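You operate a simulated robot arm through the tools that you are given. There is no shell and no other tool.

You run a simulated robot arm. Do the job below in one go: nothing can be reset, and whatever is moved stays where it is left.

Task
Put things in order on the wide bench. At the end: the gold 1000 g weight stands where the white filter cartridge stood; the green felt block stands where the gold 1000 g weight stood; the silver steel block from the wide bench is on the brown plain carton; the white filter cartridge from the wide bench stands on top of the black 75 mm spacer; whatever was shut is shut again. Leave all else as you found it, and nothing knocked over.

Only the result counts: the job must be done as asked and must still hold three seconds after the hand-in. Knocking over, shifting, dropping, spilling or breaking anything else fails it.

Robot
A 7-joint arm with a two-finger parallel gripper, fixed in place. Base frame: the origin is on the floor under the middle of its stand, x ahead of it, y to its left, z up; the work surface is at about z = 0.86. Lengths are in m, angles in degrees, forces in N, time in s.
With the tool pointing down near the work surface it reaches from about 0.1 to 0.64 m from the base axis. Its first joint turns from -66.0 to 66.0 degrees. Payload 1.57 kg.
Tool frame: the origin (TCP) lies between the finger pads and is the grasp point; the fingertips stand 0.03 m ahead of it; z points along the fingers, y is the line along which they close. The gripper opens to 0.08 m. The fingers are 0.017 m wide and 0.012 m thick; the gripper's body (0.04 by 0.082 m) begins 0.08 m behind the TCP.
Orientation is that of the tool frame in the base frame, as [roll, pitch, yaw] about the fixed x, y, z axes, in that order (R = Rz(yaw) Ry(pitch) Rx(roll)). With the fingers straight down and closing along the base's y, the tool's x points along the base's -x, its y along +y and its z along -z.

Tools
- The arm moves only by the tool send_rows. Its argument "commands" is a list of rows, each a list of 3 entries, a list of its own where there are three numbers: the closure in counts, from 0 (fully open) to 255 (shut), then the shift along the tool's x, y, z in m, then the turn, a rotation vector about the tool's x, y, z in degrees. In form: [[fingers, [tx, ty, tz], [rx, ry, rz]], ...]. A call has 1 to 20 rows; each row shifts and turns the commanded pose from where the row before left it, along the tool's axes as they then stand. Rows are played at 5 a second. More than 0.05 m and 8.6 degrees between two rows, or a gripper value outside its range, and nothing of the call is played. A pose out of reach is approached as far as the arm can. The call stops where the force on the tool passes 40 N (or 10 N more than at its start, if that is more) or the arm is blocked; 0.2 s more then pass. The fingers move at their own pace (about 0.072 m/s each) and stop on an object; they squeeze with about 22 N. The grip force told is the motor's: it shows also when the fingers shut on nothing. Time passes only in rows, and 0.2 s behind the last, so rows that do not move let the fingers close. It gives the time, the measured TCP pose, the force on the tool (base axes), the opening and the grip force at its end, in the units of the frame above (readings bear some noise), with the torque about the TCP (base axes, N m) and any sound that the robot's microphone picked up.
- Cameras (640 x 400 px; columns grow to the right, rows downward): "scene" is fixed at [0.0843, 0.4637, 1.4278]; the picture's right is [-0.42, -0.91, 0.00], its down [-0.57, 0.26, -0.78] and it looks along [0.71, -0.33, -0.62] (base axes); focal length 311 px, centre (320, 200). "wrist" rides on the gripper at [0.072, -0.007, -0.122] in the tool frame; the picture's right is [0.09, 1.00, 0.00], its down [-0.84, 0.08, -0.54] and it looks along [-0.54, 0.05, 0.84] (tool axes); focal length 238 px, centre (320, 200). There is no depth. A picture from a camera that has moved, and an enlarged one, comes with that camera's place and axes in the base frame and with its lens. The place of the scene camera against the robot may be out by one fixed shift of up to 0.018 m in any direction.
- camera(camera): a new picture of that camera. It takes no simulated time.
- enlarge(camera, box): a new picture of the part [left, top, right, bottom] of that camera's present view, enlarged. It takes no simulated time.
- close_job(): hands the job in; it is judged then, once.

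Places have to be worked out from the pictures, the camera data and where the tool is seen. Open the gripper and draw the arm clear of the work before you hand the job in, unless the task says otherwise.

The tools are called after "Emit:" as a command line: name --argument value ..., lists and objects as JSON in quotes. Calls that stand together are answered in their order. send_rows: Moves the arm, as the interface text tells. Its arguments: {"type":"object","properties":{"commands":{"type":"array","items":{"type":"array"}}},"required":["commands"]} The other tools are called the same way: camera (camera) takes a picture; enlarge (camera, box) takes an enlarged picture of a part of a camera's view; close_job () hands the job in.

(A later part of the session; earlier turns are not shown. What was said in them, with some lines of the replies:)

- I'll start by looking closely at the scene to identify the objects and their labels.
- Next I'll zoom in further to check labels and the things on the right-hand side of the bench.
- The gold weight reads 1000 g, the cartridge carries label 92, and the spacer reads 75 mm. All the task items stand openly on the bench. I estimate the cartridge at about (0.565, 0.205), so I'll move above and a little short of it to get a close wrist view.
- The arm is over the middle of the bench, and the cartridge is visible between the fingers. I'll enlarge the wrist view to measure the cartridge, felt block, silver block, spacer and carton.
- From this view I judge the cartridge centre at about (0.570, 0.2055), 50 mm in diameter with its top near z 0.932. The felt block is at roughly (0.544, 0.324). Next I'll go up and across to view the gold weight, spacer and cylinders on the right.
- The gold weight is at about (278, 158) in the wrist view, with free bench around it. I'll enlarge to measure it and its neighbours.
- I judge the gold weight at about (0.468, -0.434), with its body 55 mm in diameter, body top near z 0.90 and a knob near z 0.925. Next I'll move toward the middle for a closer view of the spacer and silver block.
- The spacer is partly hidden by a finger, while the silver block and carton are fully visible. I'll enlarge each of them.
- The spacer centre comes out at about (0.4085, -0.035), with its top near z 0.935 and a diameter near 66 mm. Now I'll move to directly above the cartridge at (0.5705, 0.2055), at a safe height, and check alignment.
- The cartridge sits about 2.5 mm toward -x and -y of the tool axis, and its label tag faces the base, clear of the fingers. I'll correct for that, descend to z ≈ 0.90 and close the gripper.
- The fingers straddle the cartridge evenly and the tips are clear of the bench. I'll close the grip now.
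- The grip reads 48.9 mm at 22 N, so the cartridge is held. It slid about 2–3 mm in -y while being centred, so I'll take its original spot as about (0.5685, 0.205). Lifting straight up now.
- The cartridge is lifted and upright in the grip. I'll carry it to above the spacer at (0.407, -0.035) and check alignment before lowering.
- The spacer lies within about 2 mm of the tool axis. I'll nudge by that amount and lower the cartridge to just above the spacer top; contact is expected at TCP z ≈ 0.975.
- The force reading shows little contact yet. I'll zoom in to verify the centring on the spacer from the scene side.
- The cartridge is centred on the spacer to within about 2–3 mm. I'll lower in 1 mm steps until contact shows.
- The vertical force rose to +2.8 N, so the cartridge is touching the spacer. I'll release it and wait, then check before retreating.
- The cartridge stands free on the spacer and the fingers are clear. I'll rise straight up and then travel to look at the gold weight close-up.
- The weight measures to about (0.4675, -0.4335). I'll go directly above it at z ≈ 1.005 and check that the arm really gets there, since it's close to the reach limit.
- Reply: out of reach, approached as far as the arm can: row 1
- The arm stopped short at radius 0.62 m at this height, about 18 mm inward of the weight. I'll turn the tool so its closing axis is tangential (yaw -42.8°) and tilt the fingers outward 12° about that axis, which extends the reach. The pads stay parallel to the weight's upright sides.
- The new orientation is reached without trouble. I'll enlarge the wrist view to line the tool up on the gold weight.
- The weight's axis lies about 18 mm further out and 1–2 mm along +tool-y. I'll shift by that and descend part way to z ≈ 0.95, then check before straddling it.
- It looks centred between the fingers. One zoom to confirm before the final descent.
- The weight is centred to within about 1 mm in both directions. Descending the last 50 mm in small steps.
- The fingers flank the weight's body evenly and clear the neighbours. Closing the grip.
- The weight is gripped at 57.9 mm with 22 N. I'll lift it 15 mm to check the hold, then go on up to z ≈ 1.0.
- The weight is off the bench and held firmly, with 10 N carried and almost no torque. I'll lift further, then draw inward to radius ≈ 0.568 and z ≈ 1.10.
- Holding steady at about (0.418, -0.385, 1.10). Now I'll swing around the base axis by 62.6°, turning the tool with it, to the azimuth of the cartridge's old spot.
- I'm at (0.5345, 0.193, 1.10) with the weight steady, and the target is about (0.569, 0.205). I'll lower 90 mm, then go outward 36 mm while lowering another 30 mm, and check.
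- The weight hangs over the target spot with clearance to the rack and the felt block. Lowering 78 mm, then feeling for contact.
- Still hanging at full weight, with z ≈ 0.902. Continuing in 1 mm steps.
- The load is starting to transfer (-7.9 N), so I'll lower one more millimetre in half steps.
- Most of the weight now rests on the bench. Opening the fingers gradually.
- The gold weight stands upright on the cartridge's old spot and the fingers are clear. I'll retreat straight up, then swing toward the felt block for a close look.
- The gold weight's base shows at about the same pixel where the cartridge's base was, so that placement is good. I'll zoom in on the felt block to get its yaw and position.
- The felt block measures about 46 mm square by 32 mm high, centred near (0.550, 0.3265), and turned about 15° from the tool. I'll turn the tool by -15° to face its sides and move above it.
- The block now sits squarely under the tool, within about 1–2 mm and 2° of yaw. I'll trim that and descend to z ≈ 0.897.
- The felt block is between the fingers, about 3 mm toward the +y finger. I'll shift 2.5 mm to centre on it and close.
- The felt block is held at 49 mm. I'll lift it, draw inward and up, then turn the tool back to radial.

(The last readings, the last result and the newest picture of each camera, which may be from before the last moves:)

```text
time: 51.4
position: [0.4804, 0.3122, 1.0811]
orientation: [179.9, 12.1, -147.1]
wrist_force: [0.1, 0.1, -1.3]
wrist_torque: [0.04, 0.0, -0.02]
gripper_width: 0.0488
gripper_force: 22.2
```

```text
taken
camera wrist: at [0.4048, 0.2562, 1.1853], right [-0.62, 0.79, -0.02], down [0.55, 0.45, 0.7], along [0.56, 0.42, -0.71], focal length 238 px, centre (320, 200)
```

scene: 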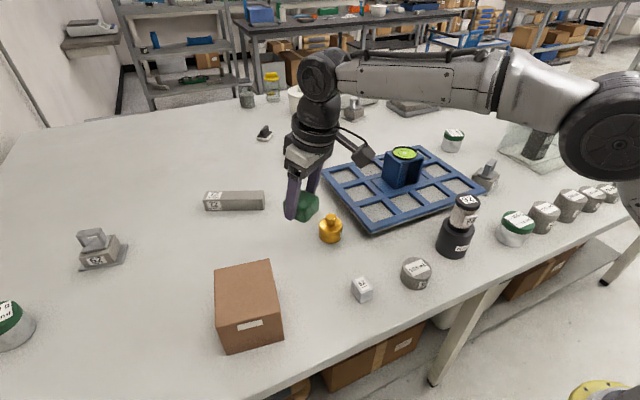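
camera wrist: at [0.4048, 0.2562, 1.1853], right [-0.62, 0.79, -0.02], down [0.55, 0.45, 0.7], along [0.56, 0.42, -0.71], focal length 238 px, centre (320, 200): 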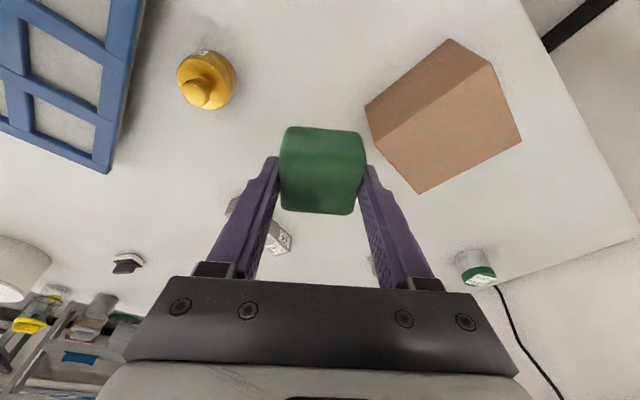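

The felt block is carried steadily at (0.480, 0.312, 1.081). Now I'll swing -75.7° around the base to the gold weight's old azimuth.

Emit:
send_rows --commands '[[255, [0.00122, -0.03782, -0.00026], [0.787, 0, 3.7026]], [255, [0.00122, -0.03782, -0.00026], [0.787, 0, 3.7026]], [255, [0.00122, -0.03782, -0.00026], [0.787, 0, 3.7026]], [255, [0.00122, -0.03782, -0.00026], [0.787, 0, 3.7026]], [255, [0.00122, -0.03782, -0.00026], [0.787, 0, 3.7026]], [255, [0.00122, -0.03782, -0.00026], [0.787, 0, 3.7026]], [255, [0.00122, -0.03782, -0.00026], [0.787, 0, 3.7026]], [255, [0.00122, -0.03782, -0.00026], [0.787, 0, 3.7026]], [255, [0.00122, -0.03782, -0.00026], [0.787, 0, 3.7026]], [255, [0.00122, -0.03782, -0.00026], [0.787, 0, 3.7026]], [255, [0.00122, -0.03782, -0.00026], [0.787, 0, 3.7026]], [255, [0.00122, -0.03782, -0.00026], [0.787, 0, 3.7026]], [255, [0.00122, -0.03782, -0.00026], [0.787, 0, 3.7026]], [255, [0.00122, -0.03782, -0.00026], [0.787, 0, 3.7026]], [255, [0.00122, -0.03782, -0.00026], [0.787, 0, 3.7026]], [255, [0.00122, -0.03782, -0.00026], [0.787, 0, 3.7026]], [255, [0.00122, -0.03782, -0.00026], [0.787, 0, 3.7026]], [255, [0.00122, -0.03782, -0.00026], [0.787, 0, 3.7026]], [255, [0.00122, -0.03782, -0.00026], [0.787, 0, 3.7026]], [255, [0.00122, -0.03782, -0.00026], [0.787, 0, 3.7026]]]'

Emit:
camera --camera "wrist"

Emit:
camera --camera "scene"

```text
time: 55.6
position: [0.4211, -0.3874, 1.0818]
orientation: [179.9, 12.0, 137.2]
wrist_force: [-0.6, 0.6, -0.1]
wrist_torque: [-0.02, 0.0, -0.01]
gripper_width: 0.0487
gripper_force: 22.1
```

```text
taken
camera wrist: at [0.3472, -0.3247, 1.1851], right [0.61, 0.79, -0.02], down [0.57, -0.42, 0.7], along [0.55, -0.44, -0.71], focal length 238 px, centre (320, 200)
```

wrist: 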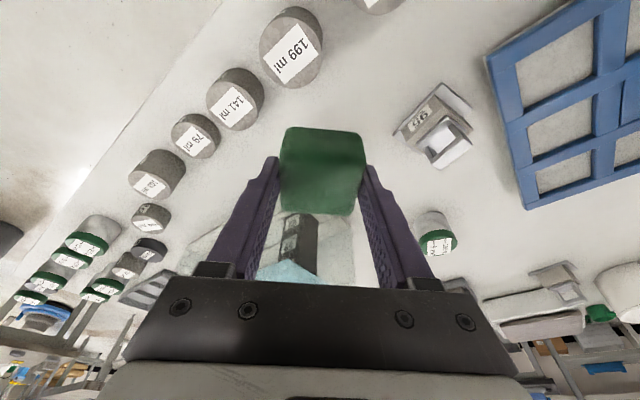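

```text
taken
```

scene: 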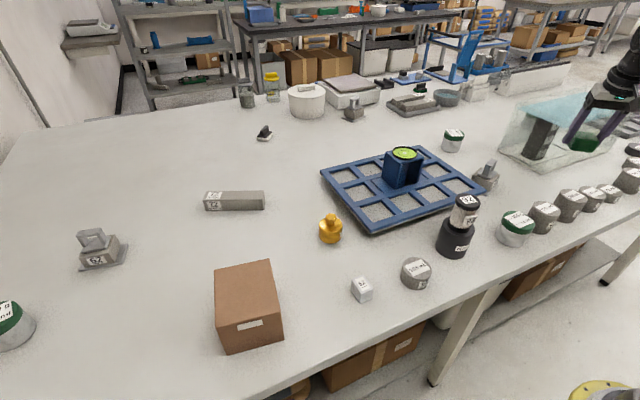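

I'm at about (0.4215, -0.387, 1.082). I need roughly 66 mm more outward, so I'll go out while lowering to z ≈ 0.99 and re-measure.

Emit:
send_rows --commands '[[255, [-0.0154, -0.0003, 0.0339], [0, 0, 0]], [255, [-0.0154, -0.0003, 0.0339], [0, 0, 0]], [255, [-0.0154, -0.0003, 0.0339], [0, 0, 0]], [255, [0, 0, 0], [0, 0, 0]], [255, [0, 0, 0], [0, 0, 0]]]'

Emit:
camera --camera "wrist"

Emit:
enlarge --camera "scene" --box '[500, 110, 620, 220]'

```text
time: 56.8
position: [0.4687, -0.4311, 0.9887]
orientation: [180.0, 12.0, 137.3]
wrist_force: [-0.5, -0.1, -0.9]
wrist_torque: [0.01, -0.03, -0.03]
gripper_width: 0.0489
gripper_force: 22.2
```

```text
taken
camera wrist: at [0.395, -0.3703, 1.0938], right [0.61, 0.79, -0.02], down [0.57, -0.42, 0.7], along [0.55, -0.44, -0.71], focal length 238 px, centre (320, 200)
```

wrist: 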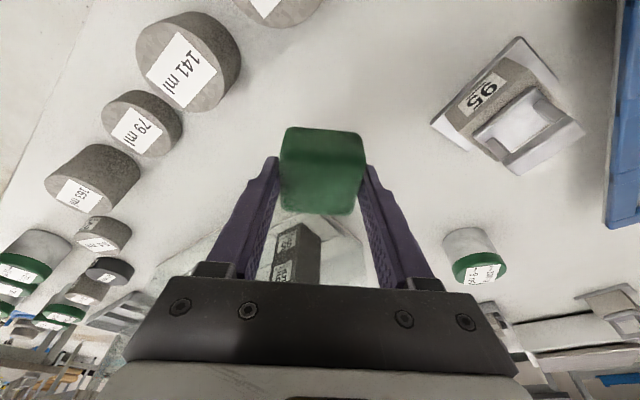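

```text
3.64 times, centred on (560, 165) of scene
camera zoom: at [0.0843, 0.4637, 1.4278], right [-0.42, -0.91, 0.0], down [-0.57, 0.26, -0.78], along [0.71, -0.33, -0.62], focal length 1131 px, centre (-553, 327)
```

zoom: 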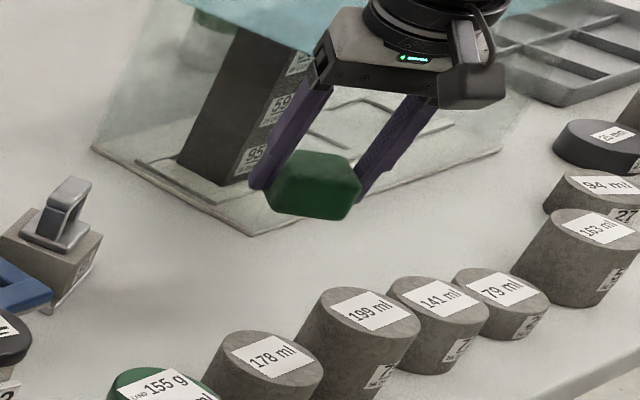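

I'm within 2 mm of where the gold weight stood. I'll trim that offset and lower to just above the bench.

Emit:
send_rows --commands '[[255, [0.00477, -0.001, 0.02965], [0, 0, 0]], [255, [0.00624, 0, 0.02934], [0, 0, 0]], [255, [0.00416, 0, 0.01956], [0, 0, 0]], [255, [0.0021, 0, 0.0098], [0, 0, 0]], [255, [0, 0, 0], [0, 0, 0]]]'

Emit:
enlarge --camera "scene" --box '[500, 110, 620, 220]'

Emit:
camera --camera "wrist"

```text
time: 58.0
position: [0.4672, -0.4344, 0.9015]
orientation: [-180.0, 11.9, 137.2]
wrist_force: [0.6, -0.9, -0.4]
wrist_torque: [0.01, 0.02, 0.0]
gripper_width: 0.049
gripper_force: 21.5
```

```text
3.64 times, centred on (560, 165) of scene
camera zoom: at [0.0843, 0.4637, 1.4278], right [-0.42, -0.91, 0.0], down [-0.57, 0.26, -0.78], along [0.71, -0.33, -0.62], focal length 1131 px, centre (-553, 327)
```

zoom: 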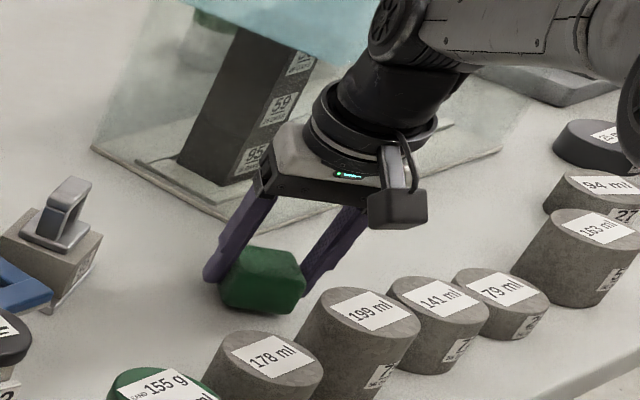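

```text
taken
camera wrist: at [0.3949, -0.373, 1.0048], right [0.61, 0.79, -0.02], down [0.57, -0.42, 0.7], along [0.55, -0.44, -0.71], focal length 238 px, centre (320, 200)
```

wrist: 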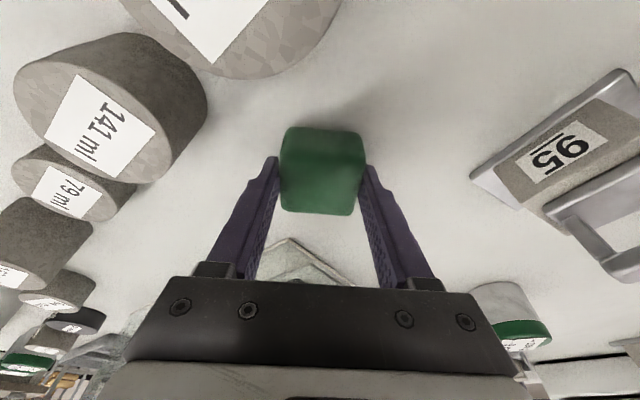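

The background matches the gold-pick view almost exactly, so the location is right. Lowering the last few millimetres.

Emit:
send_rows --commands '[[255, [0.0005, 0, 0.00245], [0, 0, 0]], [255, [0.0002, 0, 0.00098], [0, 0, 0]], [255, [0.0002, 0, 0.00098], [0, 0, 0]], [255, [0, 0, 0], [0, 0, 0]]]'

```text
time: 59.0
position: [0.4685, -0.4348, 0.8976]
orientation: [180.0, 12.1, 137.2]
wrist_force: [-0.2, 0.1, 0.2]
wrist_torque: [0.02, -0.05, 0.01]
gripper_width: 0.0488
gripper_force: 21.8
```

No contact yet (z ≈ 0.8965), so I'll continue in half-millimetre steps.

Emit:
send_rows --commands '[[255, [0.0001, 0, 0.00049], [0, 0, 0]], [255, [0.0001, 0, 0.00049], [0, 0, 0]], [255, [0, 0, 0], [0, 0, 0]]]'

```text
time: 59.8
position: [0.4675, -0.4355, 0.8964]
orientation: [180.0, 12.1, 137.2]
wrist_force: [0.6, 0.3, 0.5]
wrist_torque: [-0.01, 0.0, 0.02]
gripper_width: 0.0491
gripper_force: 22.1
```

Emit:
send_rows --commands '[[255, [0.0001, 0, 0.00049], [0, 0, 0]], [255, [0.0001, 0, 0.00049], [0, 0, 0]], [255, [0, 0, 0], [0, 0, 0]]]'

Emit:
enlarge --camera "scene" --box '[520, 155, 580, 205]'

```text
time: 60.6
position: [0.4679, -0.4343, 0.8951]
orientation: [180.0, 12.1, 137.2]
wrist_force: [-0.7, 0.1, 1.5]
wrist_torque: [0.09, 0.02, 0.01]
gripper_width: 0.0489
gripper_force: 22.2
```

```text
8.00 times, centred on (550, 180) of scene
camera zoom: at [0.0842, 0.4637, 1.4278], right [-0.42, -0.91, 0.0], down [-0.57, 0.26, -0.78], along [0.71, -0.33, -0.62], focal length 2488 px, centre (-1520, 360)
```

zoom: 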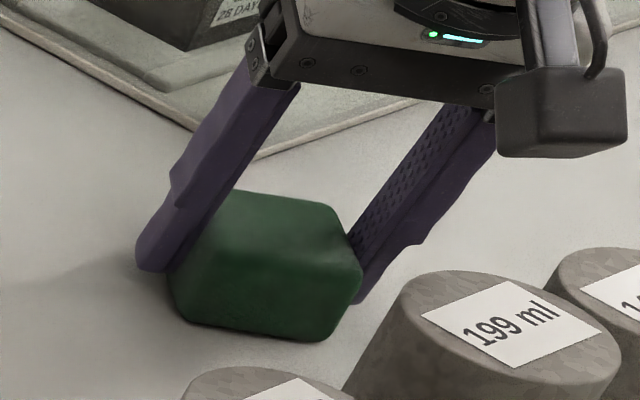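

Force shows first contact at the pick height, so the block is on the bench. Releasing it gently.

Emit:
send_rows --commands '[[200, [0, 0, 0], [0, 0, 0]], [130, [0, 0, 0], [0, 0, 0]], [60, [0, 0, 0], [0, 0, 0]], [0, [0, 0, 0], [0, 0, 0]], [0, [0, 0, 0], [0, 0, 0]], [0, [0, 0, 0], [0, 0, 0]]]'

Emit:
camera --camera "wrist"

Emit:
enlarge --camera "scene" --box '[500, 110, 620, 220]'

```text
time: 62.0
position: [0.4688, -0.4353, 0.8965]
orientation: [-180.0, 12.1, 137.2]
wrist_force: [-0.1, -0.2, 0.2]
wrist_torque: [-0.03, -0.04, 0.01]
gripper_width: 0.0799
gripper_force: 0.0
```

```text
taken
camera wrist: at [0.3956, -0.3738, 0.9994], right [0.61, 0.79, -0.02], down [0.57, -0.42, 0.7], along [0.55, -0.44, -0.71], focal length 238 px, centre (320, 200)
```

wrist: 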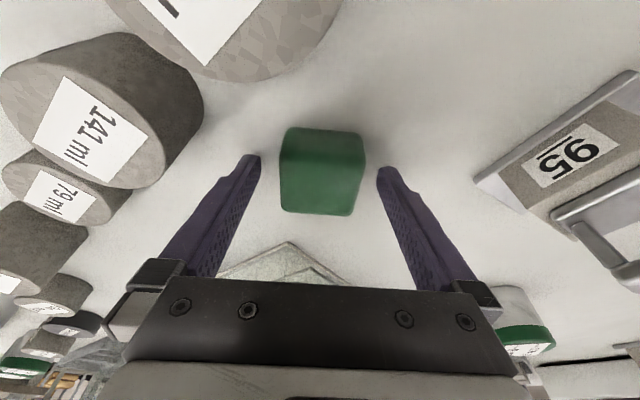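

```text
3.64 times, centred on (560, 165) of scene
camera zoom: at [0.0843, 0.4637, 1.4278], right [-0.42, -0.91, 0.0], down [-0.57, 0.26, -0.78], along [0.71, -0.33, -0.62], focal length 1131 px, centre (-553, 327)
```

zoom: 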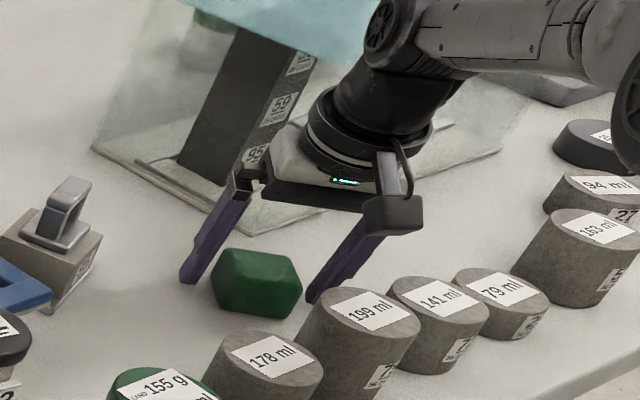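

The felt block stands on the gold weight's old spot and the fingers are clear on both sides. I'll retreat straight up, draw inward, untilt the tool and turn it back to its original yaw.

Emit:
send_rows --commands '[[0, [-0.0021, 0, -0.0098], [0, 0, 0]], [0, [-0.0052, 0, -0.02445], [0, 0, 0]], [0, [-0.0052, 0, -0.02445], [0, 0, 0]], [0, [-0.0052, 0, -0.02445], [0, 0, 0]], [0, [0.01925, 0, -0.02965], [0, 0, 0]], [0, [0.01925, 0, -0.02965], [0, 0, 0]], [0, [0.01925, 0, -0.02965], [0, 0, 0]], [0, [0.01925, 0, -0.02965], [0, 0, 0]], [0, [0, 0, 0], [0, 6, 0]], [0, [0, 0, 0], [0, 6, 0]], [0, [0, 0, 0], [0, 0, -7.125]], [0, [0, 0, 0], [0, 0, -7.125]], [0, [0, 0, 0], [0, 0, -7.125]], [0, [0, 0, 0], [0, 0, -7.125]], [0, [0, 0, 0], [0, 0, -7.125]], [0, [0, 0, 0], [0, 0, -7.125]], [0, [0, 0, 0], [0, 0, 0]], [0, [0, 0, 0], [0, 0, 0]]]'

Emit:
camera --camera "scene"

Emit:
enlarge --camera "scene" --box '[500, 150, 600, 212]'

```text
time: 65.8
position: [0.3961, -0.367, 1.0803]
orientation: [-180.0, 0.0, 180.0]
wrist_force: [-0.6, -0.5, -0.5]
wrist_torque: [-0.01, 0.03, -0.02]
gripper_width: 0.0803
gripper_force: 0.0
```

```text
taken
```

scene: 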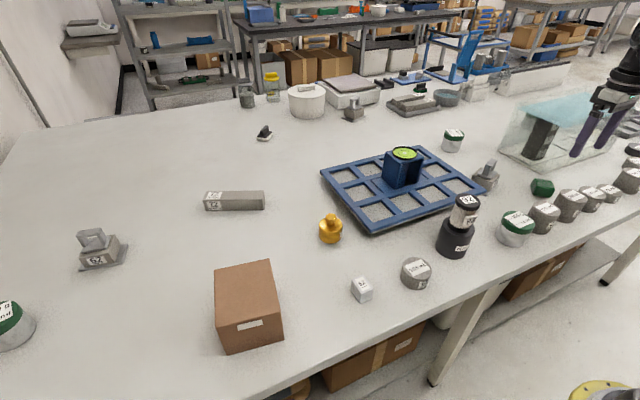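

```text
6.40 times, centred on (550, 181) of scene
camera zoom: at [0.0843, 0.4637, 1.4278], right [-0.42, -0.91, 0.0], down [-0.57, 0.26, -0.78], along [0.71, -0.33, -0.62], focal length 1990 px, centre (-1152, 322)
```

zoom: 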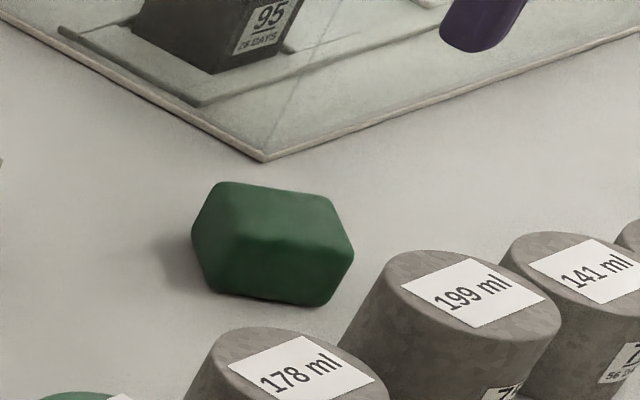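

The felt block sits where the gold weight was. Next I'll raise a little and travel over to view the silver block from close up.

Emit:
send_rows --commands '[[0, [0, 0, -0.03], [0, 0, 0]], [0, [0.0034, 0.0472, 0], [0, 0, 0]], [0, [0.0034, 0.0472, 0], [0, 0, 0]], [0, [0.0034, 0.0472, 0], [0, 0, 0]], [0, [0.0034, 0.0472, 0], [0, 0, 0]], [0, [0.0034, 0.0472, 0], [0, 0, 0]], [0, [0.0034, 0.0472, 0], [0, 0, 0]], [0, [0.0034, 0.0472, 0], [0, 0, 0]], [0, [0.0034, 0.0472, 0], [0, 0, 0]], [0, [0.0034, 0.0472, 0], [0, 0, 0]], [0, [0.0034, 0.0472, 0], [0, 0, 0]], [0, [0.0034, 0.0472, 0], [0, 0, 0]], [0, [0.0034, 0.0472, 0], [0, 0, 0]], [0, [0, 0.02, 0.04], [0, 0, 0]], [0, [0, 0, 0], [0, 0, 0]], [0, [0, 0, 0], [0, 0, 0]]]'

Emit:
camera --camera "wrist"

Emit:
enlarge --camera "wrist" --box '[260, 90, 380, 170]'

Emit:
enlarge --camera "wrist" --box '[380, 60, 640, 260]'

```text
time: 69.2
position: [0.3581, 0.2196, 1.0699]
orientation: [180.0, 0.0, 179.9]
wrist_force: [-0.6, 0.1, -0.3]
wrist_torque: [0.02, -0.01, 0.0]
gripper_width: 0.0798
gripper_force: 0.1
```

```text
taken
camera wrist: at [0.2865, 0.2137, 1.1915], right [-0.09, 1.0, 0.0], down [0.84, 0.08, 0.54], along [0.54, 0.05, -0.84], focal length 238 px, centre (320, 200)
```

wrist: 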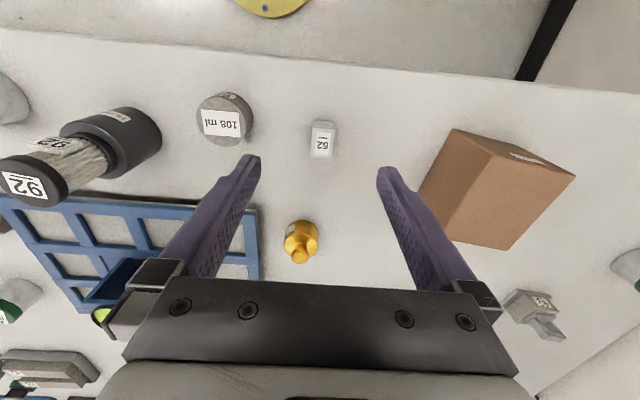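

```text
5.00 times, centred on (320, 130) of wrist
camera zoom: at [0.2865, 0.2137, 1.1915], right [-0.09, 1.0, 0.0], down [0.84, 0.08, 0.54], along [0.54, 0.05, -0.84], focal length 1192 px, centre (320, 550)
```

zoom: 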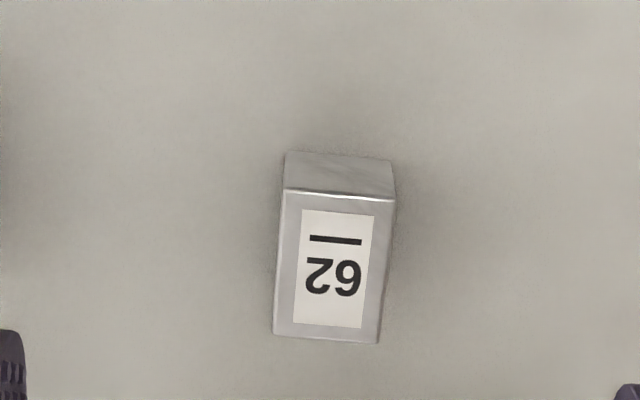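

```text
2.00 times, centred on (510, 160) of wrist
camera zoom: at [0.2865, 0.2137, 1.1915], right [-0.09, 1.0, 0.0], down [0.84, 0.08, 0.54], along [0.54, 0.05, -0.84], focal length 477 px, centre (-60, 280)
```

zoom: 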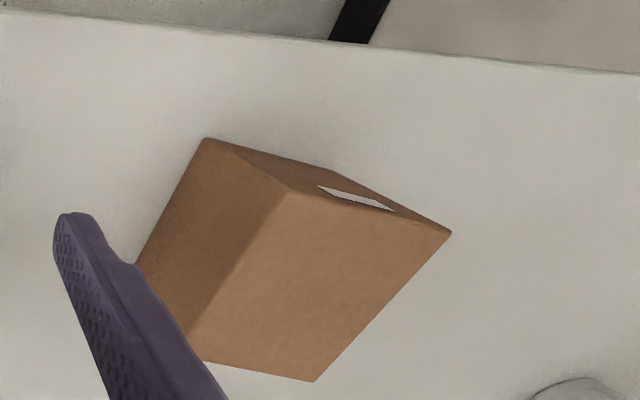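

The silver block measures about 38 × 28 × 35 mm, centred near (0.391, 0.227) and square with the tool. I'll move above it and go down to z ≈ 0.96 for a check.

Emit:
send_rows --commands '[[0, [-0.033, 0.0075, 0.02], [0, 0, 0]], [0, [0, 0, 0.03], [0, 0, 0]], [0, [0, 0, 0.03], [0, 0, 0]], [0, [0, 0, 0.03], [0, 0, 0]], [0, [0, 0, 0], [0, 0, 0]], [0, [0, 0, 0], [0, 0, 0]]]'

Emit:
camera --camera "wrist"

Emit:
enlarge --camera "wrist" --box '[240, 80, 400, 180]'

```text
time: 70.6
position: [0.389, 0.2264, 0.9594]
orientation: [179.9, 0.0, -180.0]
wrist_force: [-0.8, 0.0, 0.5]
wrist_torque: [0.02, 0.0, -0.01]
gripper_width: 0.0801
gripper_force: 0.1
```

```text
taken
camera wrist: at [0.3179, 0.2221, 1.0814], right [-0.09, 1.0, 0.0], down [0.84, 0.08, 0.54], along [0.54, 0.05, -0.84], focal length 238 px, centre (320, 200)
```

wrist: 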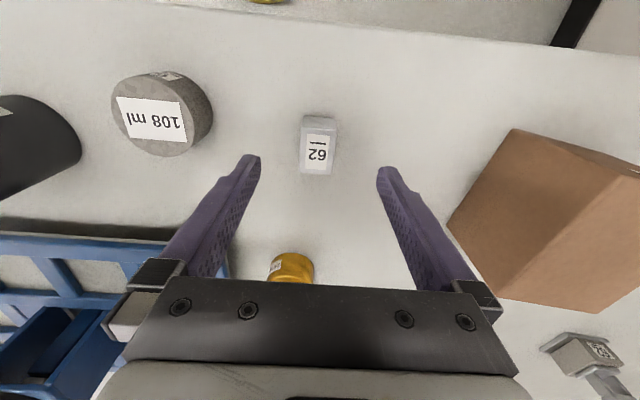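

```text
4.00 times, centred on (320, 130) of wrist
camera zoom: at [0.3179, 0.2221, 1.0814], right [-0.09, 1.0, 0.0], down [0.84, 0.08, 0.54], along [0.54, 0.05, -0.84], focal length 953 px, centre (320, 480)
```

zoom: 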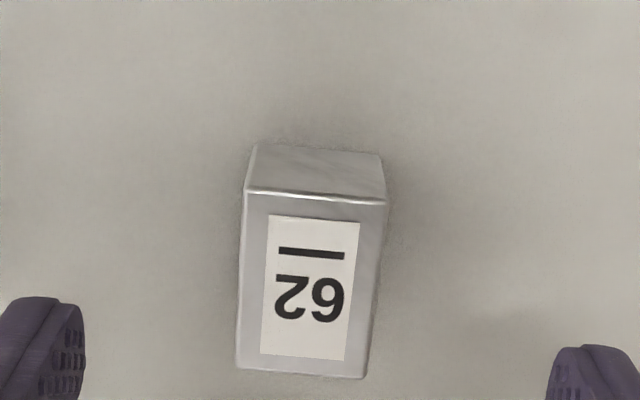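

The block is aligned to within 2 mm. I'll trim and descend the last 65 mm to z ≈ 0.895, then close.

Emit:
send_rows --commands '[[0, [-0.0015, -0.0005, 0.025], [0, 0, 0]], [0, [0, 0, 0.025], [0, 0, 0]], [0, [0, 0, 0.01], [0, 0, 0]], [0, [0, 0, 0.0055], [0, 0, 0]], [0, [0, 0, 0], [0, 0, 0]], [255, [0, 0, 0], [0, 0, 0]], [255, [0, 0, 0], [0, 0, 0]], [255, [0, 0, 0], [0, 0, 0]], [255, [0, 0, 0], [0, 0, 0]], [255, [0, 0, 0], [0, 0, 0]], [255, [0, 0, 0], [0, 0, 0]]]'

Emit:
camera --camera "wrist"

Emit:
enlarge --camera "scene" --box '[300, 210, 440, 320]'

```text
time: 73.0
position: [0.3911, 0.2263, 0.8931]
orientation: [-180.0, 0.0, 180.0]
wrist_force: [0.4, -0.6, 0.7]
wrist_torque: [0.0, -0.03, 0.0]
gripper_width: 0.0284
gripper_force: 22.0
```

```text
taken
camera wrist: at [0.32, 0.2203, 1.0146], right [-0.09, 1.0, 0.0], down [0.84, 0.08, 0.54], along [0.54, 0.05, -0.84], focal length 238 px, centre (320, 200)
```

wrist: 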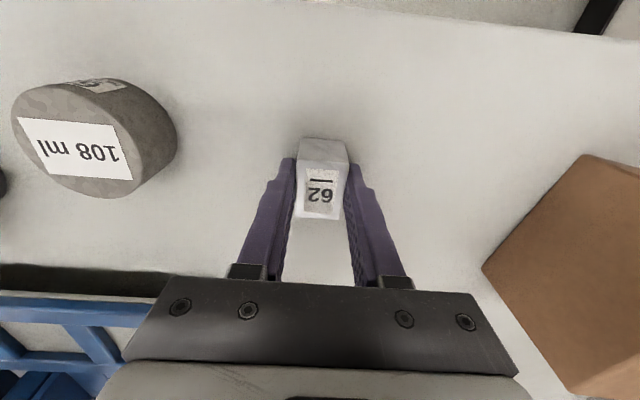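

```text
3.64 times, centred on (370, 265) of scene
camera zoom: at [0.0843, 0.4637, 1.4278], right [-0.42, -0.91, 0.0], down [-0.57, 0.26, -0.78], along [0.71, -0.33, -0.62], focal length 1131 px, centre (138, -36)
```

zoom: 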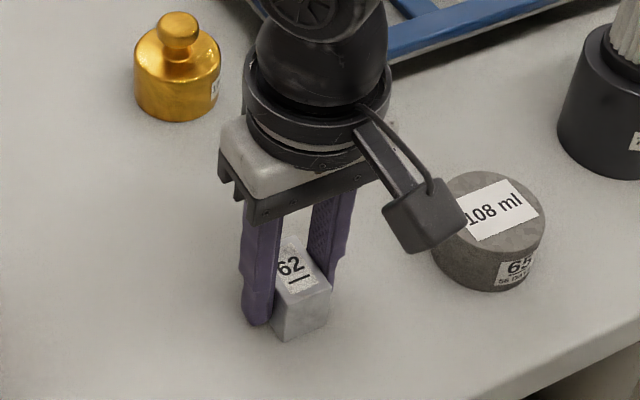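

The silver block is held at 28.4 mm. The carton's top measures z ≈ 0.953, centred near (0.432, 0.449). I'll lift and carry the block over the carton to about (0.418, 0.437).

Emit:
send_rows --commands '[[255, [0, 0, -0.01], [0, 0, 0]], [255, [0, 0, -0.03], [0, 0, 0]], [255, [0, 0, -0.04], [0, 0, 0]], [255, [0, 0, -0.04], [0, 0, 0]], [255, [0, 0, -0.03], [0, 0, 0]], [255, [-0.0054, 0.0421, 0], [0, 0, 0]], [255, [-0.0054, 0.0421, 0], [0, 0, 0]], [255, [-0.0054, 0.0421, 0], [0, 0, 0]], [255, [-0.0054, 0.0421, 0], [0, 0, 0]], [255, [-0.0054, 0.0421, 0], [0, 0, 0]], [255, [0, 0, 0], [0, 0, 0]], [255, [0, 0, 0], [0, 0, 0]]]'

Emit:
camera --camera "wrist"

Emit:
camera --camera "scene"

```text
time: 75.6
position: [0.4178, 0.4386, 1.0435]
orientation: [-179.8, 0.0, 179.9]
wrist_force: [0.3, 0.2, -3.7]
wrist_torque: [-0.01, -0.02, 0.01]
gripper_width: 0.0288
gripper_force: 21.9
```

```text
taken
camera wrist: at [0.3474, 0.4332, 1.1658], right [-0.09, 1.0, 0.0], down [0.84, 0.08, 0.54], along [0.54, 0.05, -0.84], focal length 238 px, centre (320, 200)
```

wrist: 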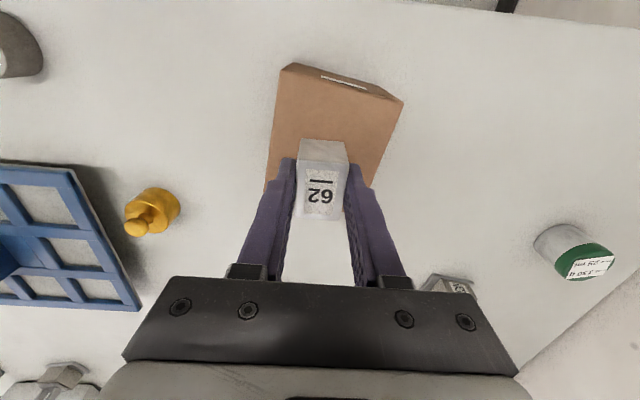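

```text
taken
```

scene: 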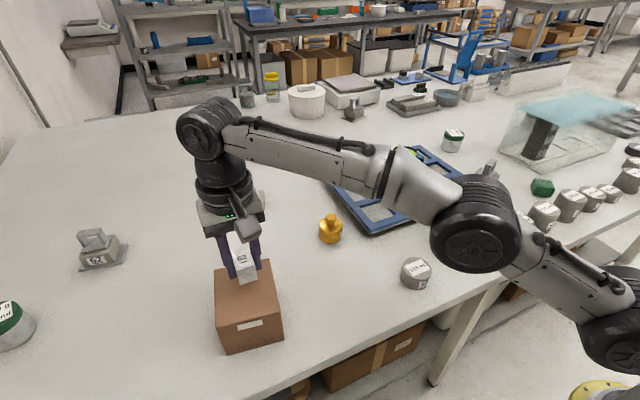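

The block hangs over the middle part of the carton top. I'll lower to about 7 mm above expected contact, then feel down in small steps.

Emit:
send_rows --commands '[[255, [0, 0, 0.02], [0, 0, 0]], [255, [0, 0, 0.02], [0, 0, 0]], [255, [0, 0, 0.01], [0, 0, 0]], [255, [0, 0, 0], [0, 0, 0]]]'

Emit:
enlarge --camera "scene" --box '[180, 220, 320, 360]'

```text
time: 76.6
position: [0.4175, 0.4385, 0.993]
orientation: [-179.9, 0.0, -180.0]
wrist_force: [0.6, -0.3, -1.7]
wrist_torque: [0.0, 0.0, 0.02]
gripper_width: 0.0288
gripper_force: 21.9
```

```text
2.86 times, centred on (250, 290) of scene
camera zoom: at [0.0843, 0.4637, 1.4278], right [-0.42, -0.91, 0.0], down [-0.57, 0.26, -0.78], along [0.71, -0.33, -0.62], focal length 888 px, centre (520, -57)
```

zoom: 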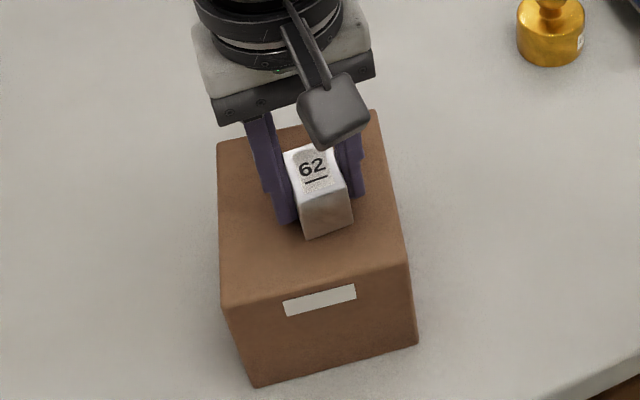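

The block is close above the carton top. Stepping down 1 mm at a time.

Emit:
send_rows --commands '[[255, [0, 0, 0.001], [0, 0, 0]], [255, [0, 0, 0.001], [0, 0, 0]], [255, [0, 0, 0], [0, 0, 0]]]'

```text
time: 77.4
position: [0.4181, 0.4365, 0.9919]
orientation: [-179.9, 0.0, -180.0]
wrist_force: [-0.6, 0.1, -3.1]
wrist_torque: [0.01, -0.01, 0.0]
gripper_width: 0.0287
gripper_force: 21.9
```

Still hanging freely at -3.1 N, so I'll continue down.

Emit:
send_rows --commands '[[255, [0, 0, 0.001], [0, 0, 0]], [255, [0, 0, 0.001], [0, 0, 0]], [255, [0, 0, 0], [0, 0, 0]]]'

```text
time: 78.2
position: [0.4171, 0.4361, 0.9908]
orientation: [179.9, 0.1, 180.0]
wrist_force: [-0.5, -0.1, 4.0]
wrist_torque: [-0.06, 0.18, -0.02]
gripper_width: 0.0287
gripper_force: 21.7
```

Contact: the vertical force swung to +4 N. Releasing the block on the carton.

Emit:
send_rows --commands '[[220, [0, 0, -0.0005], [0, 0, 0]], [180, [0, 0, 0], [0, 0, 0]], [130, [0, 0, 0], [0, 0, 0]], [90, [0, 0, 0], [0, 0, 0]], [90, [0, 0, 0], [0, 0, 0]], [90, [0, 0, 0], [0, 0, 0]]]'

Emit:
enlarge --camera "scene" --box '[180, 220, 320, 360]'

Emit:
camera --camera "wrist"

```text
time: 79.6
position: [0.4172, 0.4366, 0.9907]
orientation: [179.9, 0.0, 180.0]
wrist_force: [-0.2, 0.2, 0.4]
wrist_torque: [0.02, 0.05, 0.01]
gripper_width: 0.0522
gripper_force: 0.0
```

```text
2.86 times, centred on (250, 290) of scene
camera zoom: at [0.0843, 0.4637, 1.4278], right [-0.42, -0.91, 0.0], down [-0.57, 0.26, -0.78], along [0.71, -0.33, -0.62], focal length 888 px, centre (520, -57)
```

zoom: 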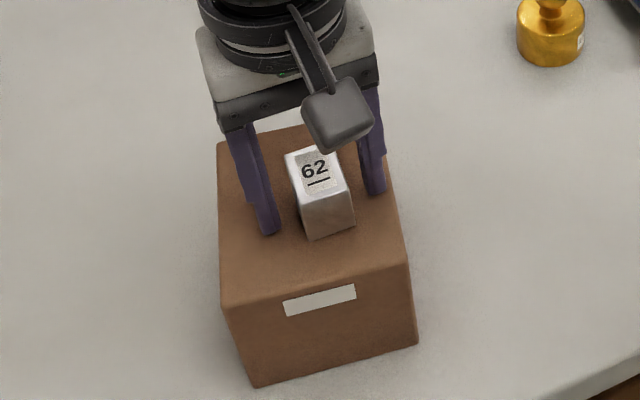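

```text
taken
camera wrist: at [0.3463, 0.4313, 1.1119], right [-0.09, 1.0, 0.0], down [0.84, 0.08, 0.54], along [0.54, 0.05, -0.84], focal length 238 px, centre (320, 200)
```

wrist: 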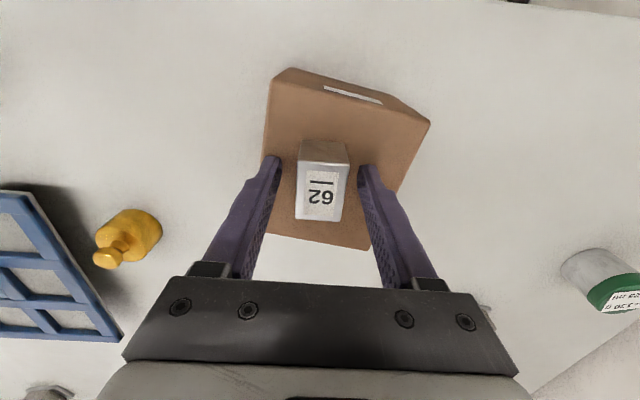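

The silver block sits flat in the middle of the carton. I'll rise straight up, open fully and draw the arm back for a final check.

Emit:
send_rows --commands '[[90, [0, 0, -0.015], [0, 0, 0]], [90, [0, 0, -0.03], [0, 0, 0]], [90, [0, 0, -0.04], [0, 0, 0]], [40, [0, 0, -0.04], [0, 0, 0]], [0, [0.02, -0.03, -0.03], [0, 0, 0]], [0, [0.025, -0.035, -0.025], [0, 0, 0]], [0, [0.025, -0.035, -0.025], [0, 0, 0]], [0, [0.025, -0.035, -0.02], [0, 0, 0]], [0, [0.015, -0.035, -0.01], [0, 0, 0]], [0, [0, -0.03, 0], [0, 0, 0]], [0, [0, 0, 0], [0, 0, 0]], [0, [0, 0, 0], [0, 0, 0]]]'

Emit:
camera --camera "scene"

Emit:
camera --camera "wrist"

Emit:
enlarge --camera "scene" --box '[180, 200, 360, 360]'

Emit:
enlarge --camera "scene" --box '[400, 130, 640, 280]'

```text
time: 82.2
position: [0.2944, 0.2215, 1.2162]
orientation: [179.9, 0.0, 180.0]
wrist_force: [-0.2, 0.5, -0.1]
wrist_torque: [0.02, 0.04, -0.02]
gripper_width: 0.0799
gripper_force: 0.0
out of reach, approached as far as the arm can: row 4
```

```text
taken
```

scene: 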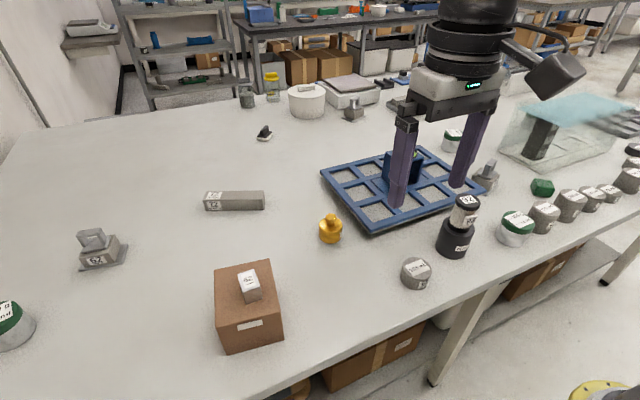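

```text
taken
camera wrist: at [0.2241, 0.2165, 1.3374], right [-0.09, 1.0, 0.0], down [0.84, 0.08, 0.54], along [0.54, 0.05, -0.84], focal length 238 px, centre (320, 200)
```

wrist: 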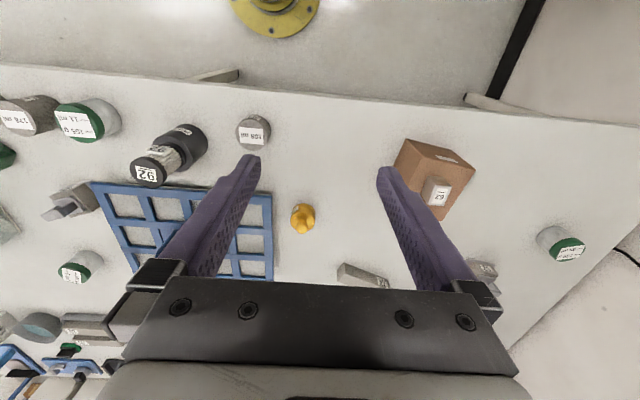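

```text
2.50 times, centred on (270, 280) of scene
camera zoom: at [0.0843, 0.4637, 1.4278], right [-0.42, -0.91, 0.0], down [-0.57, 0.26, -0.78], along [0.71, -0.33, -0.62], focal length 777 px, centre (445, 0)
```

zoom: 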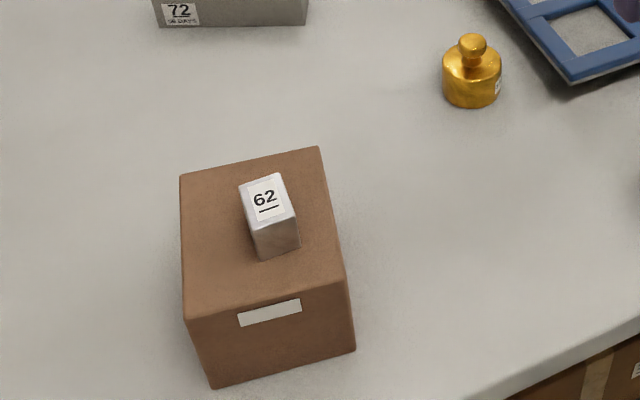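

```text
2.67 times, centred on (520, 205) of scene
camera zoom: at [0.0843, 0.4637, 1.4278], right [-0.42, -0.91, 0.0], down [-0.57, 0.26, -0.78], along [0.71, -0.33, -0.62], focal length 829 px, centre (-213, 187)
```

zoom: 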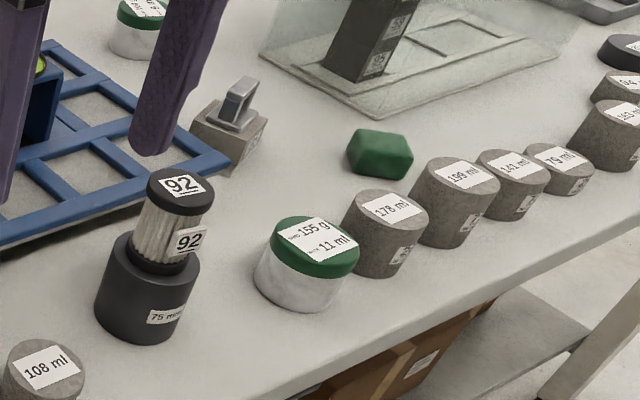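

The final check shows every placement holding:
- **Cartridge:** upright on the 75 mm spacer.
- **Gold weight:** standing where the cartridge was.
- **Felt block:** standing where the gold weight was.
- **Silver block:** flat on the carton.

Nothing else appears to have moved, the gripper is open and the arm is clear, so I'm handing in.

Emit:
close_job

```text
The job is handed in.
```

The bench is in order and I've handed the job in; no verdict has come back yet. The final pictures, taken just before the hand-in, showed:

- **White filter cartridge:** stands upright on the black 75 mm spacer.
- **Gold 1000 g weight:** stands where the cartridge stood, within a few millimetres.
- **Green felt block:** stands where the gold weight stood, within a few millimetres.
- **Silver steel block:** lies flat near the middle of the brown carton.

I opened nothing during the job, so there was nothing to shut again. I saw nothing else moved or knocked over. The gripper is open and the arm is drawn clear of the work.
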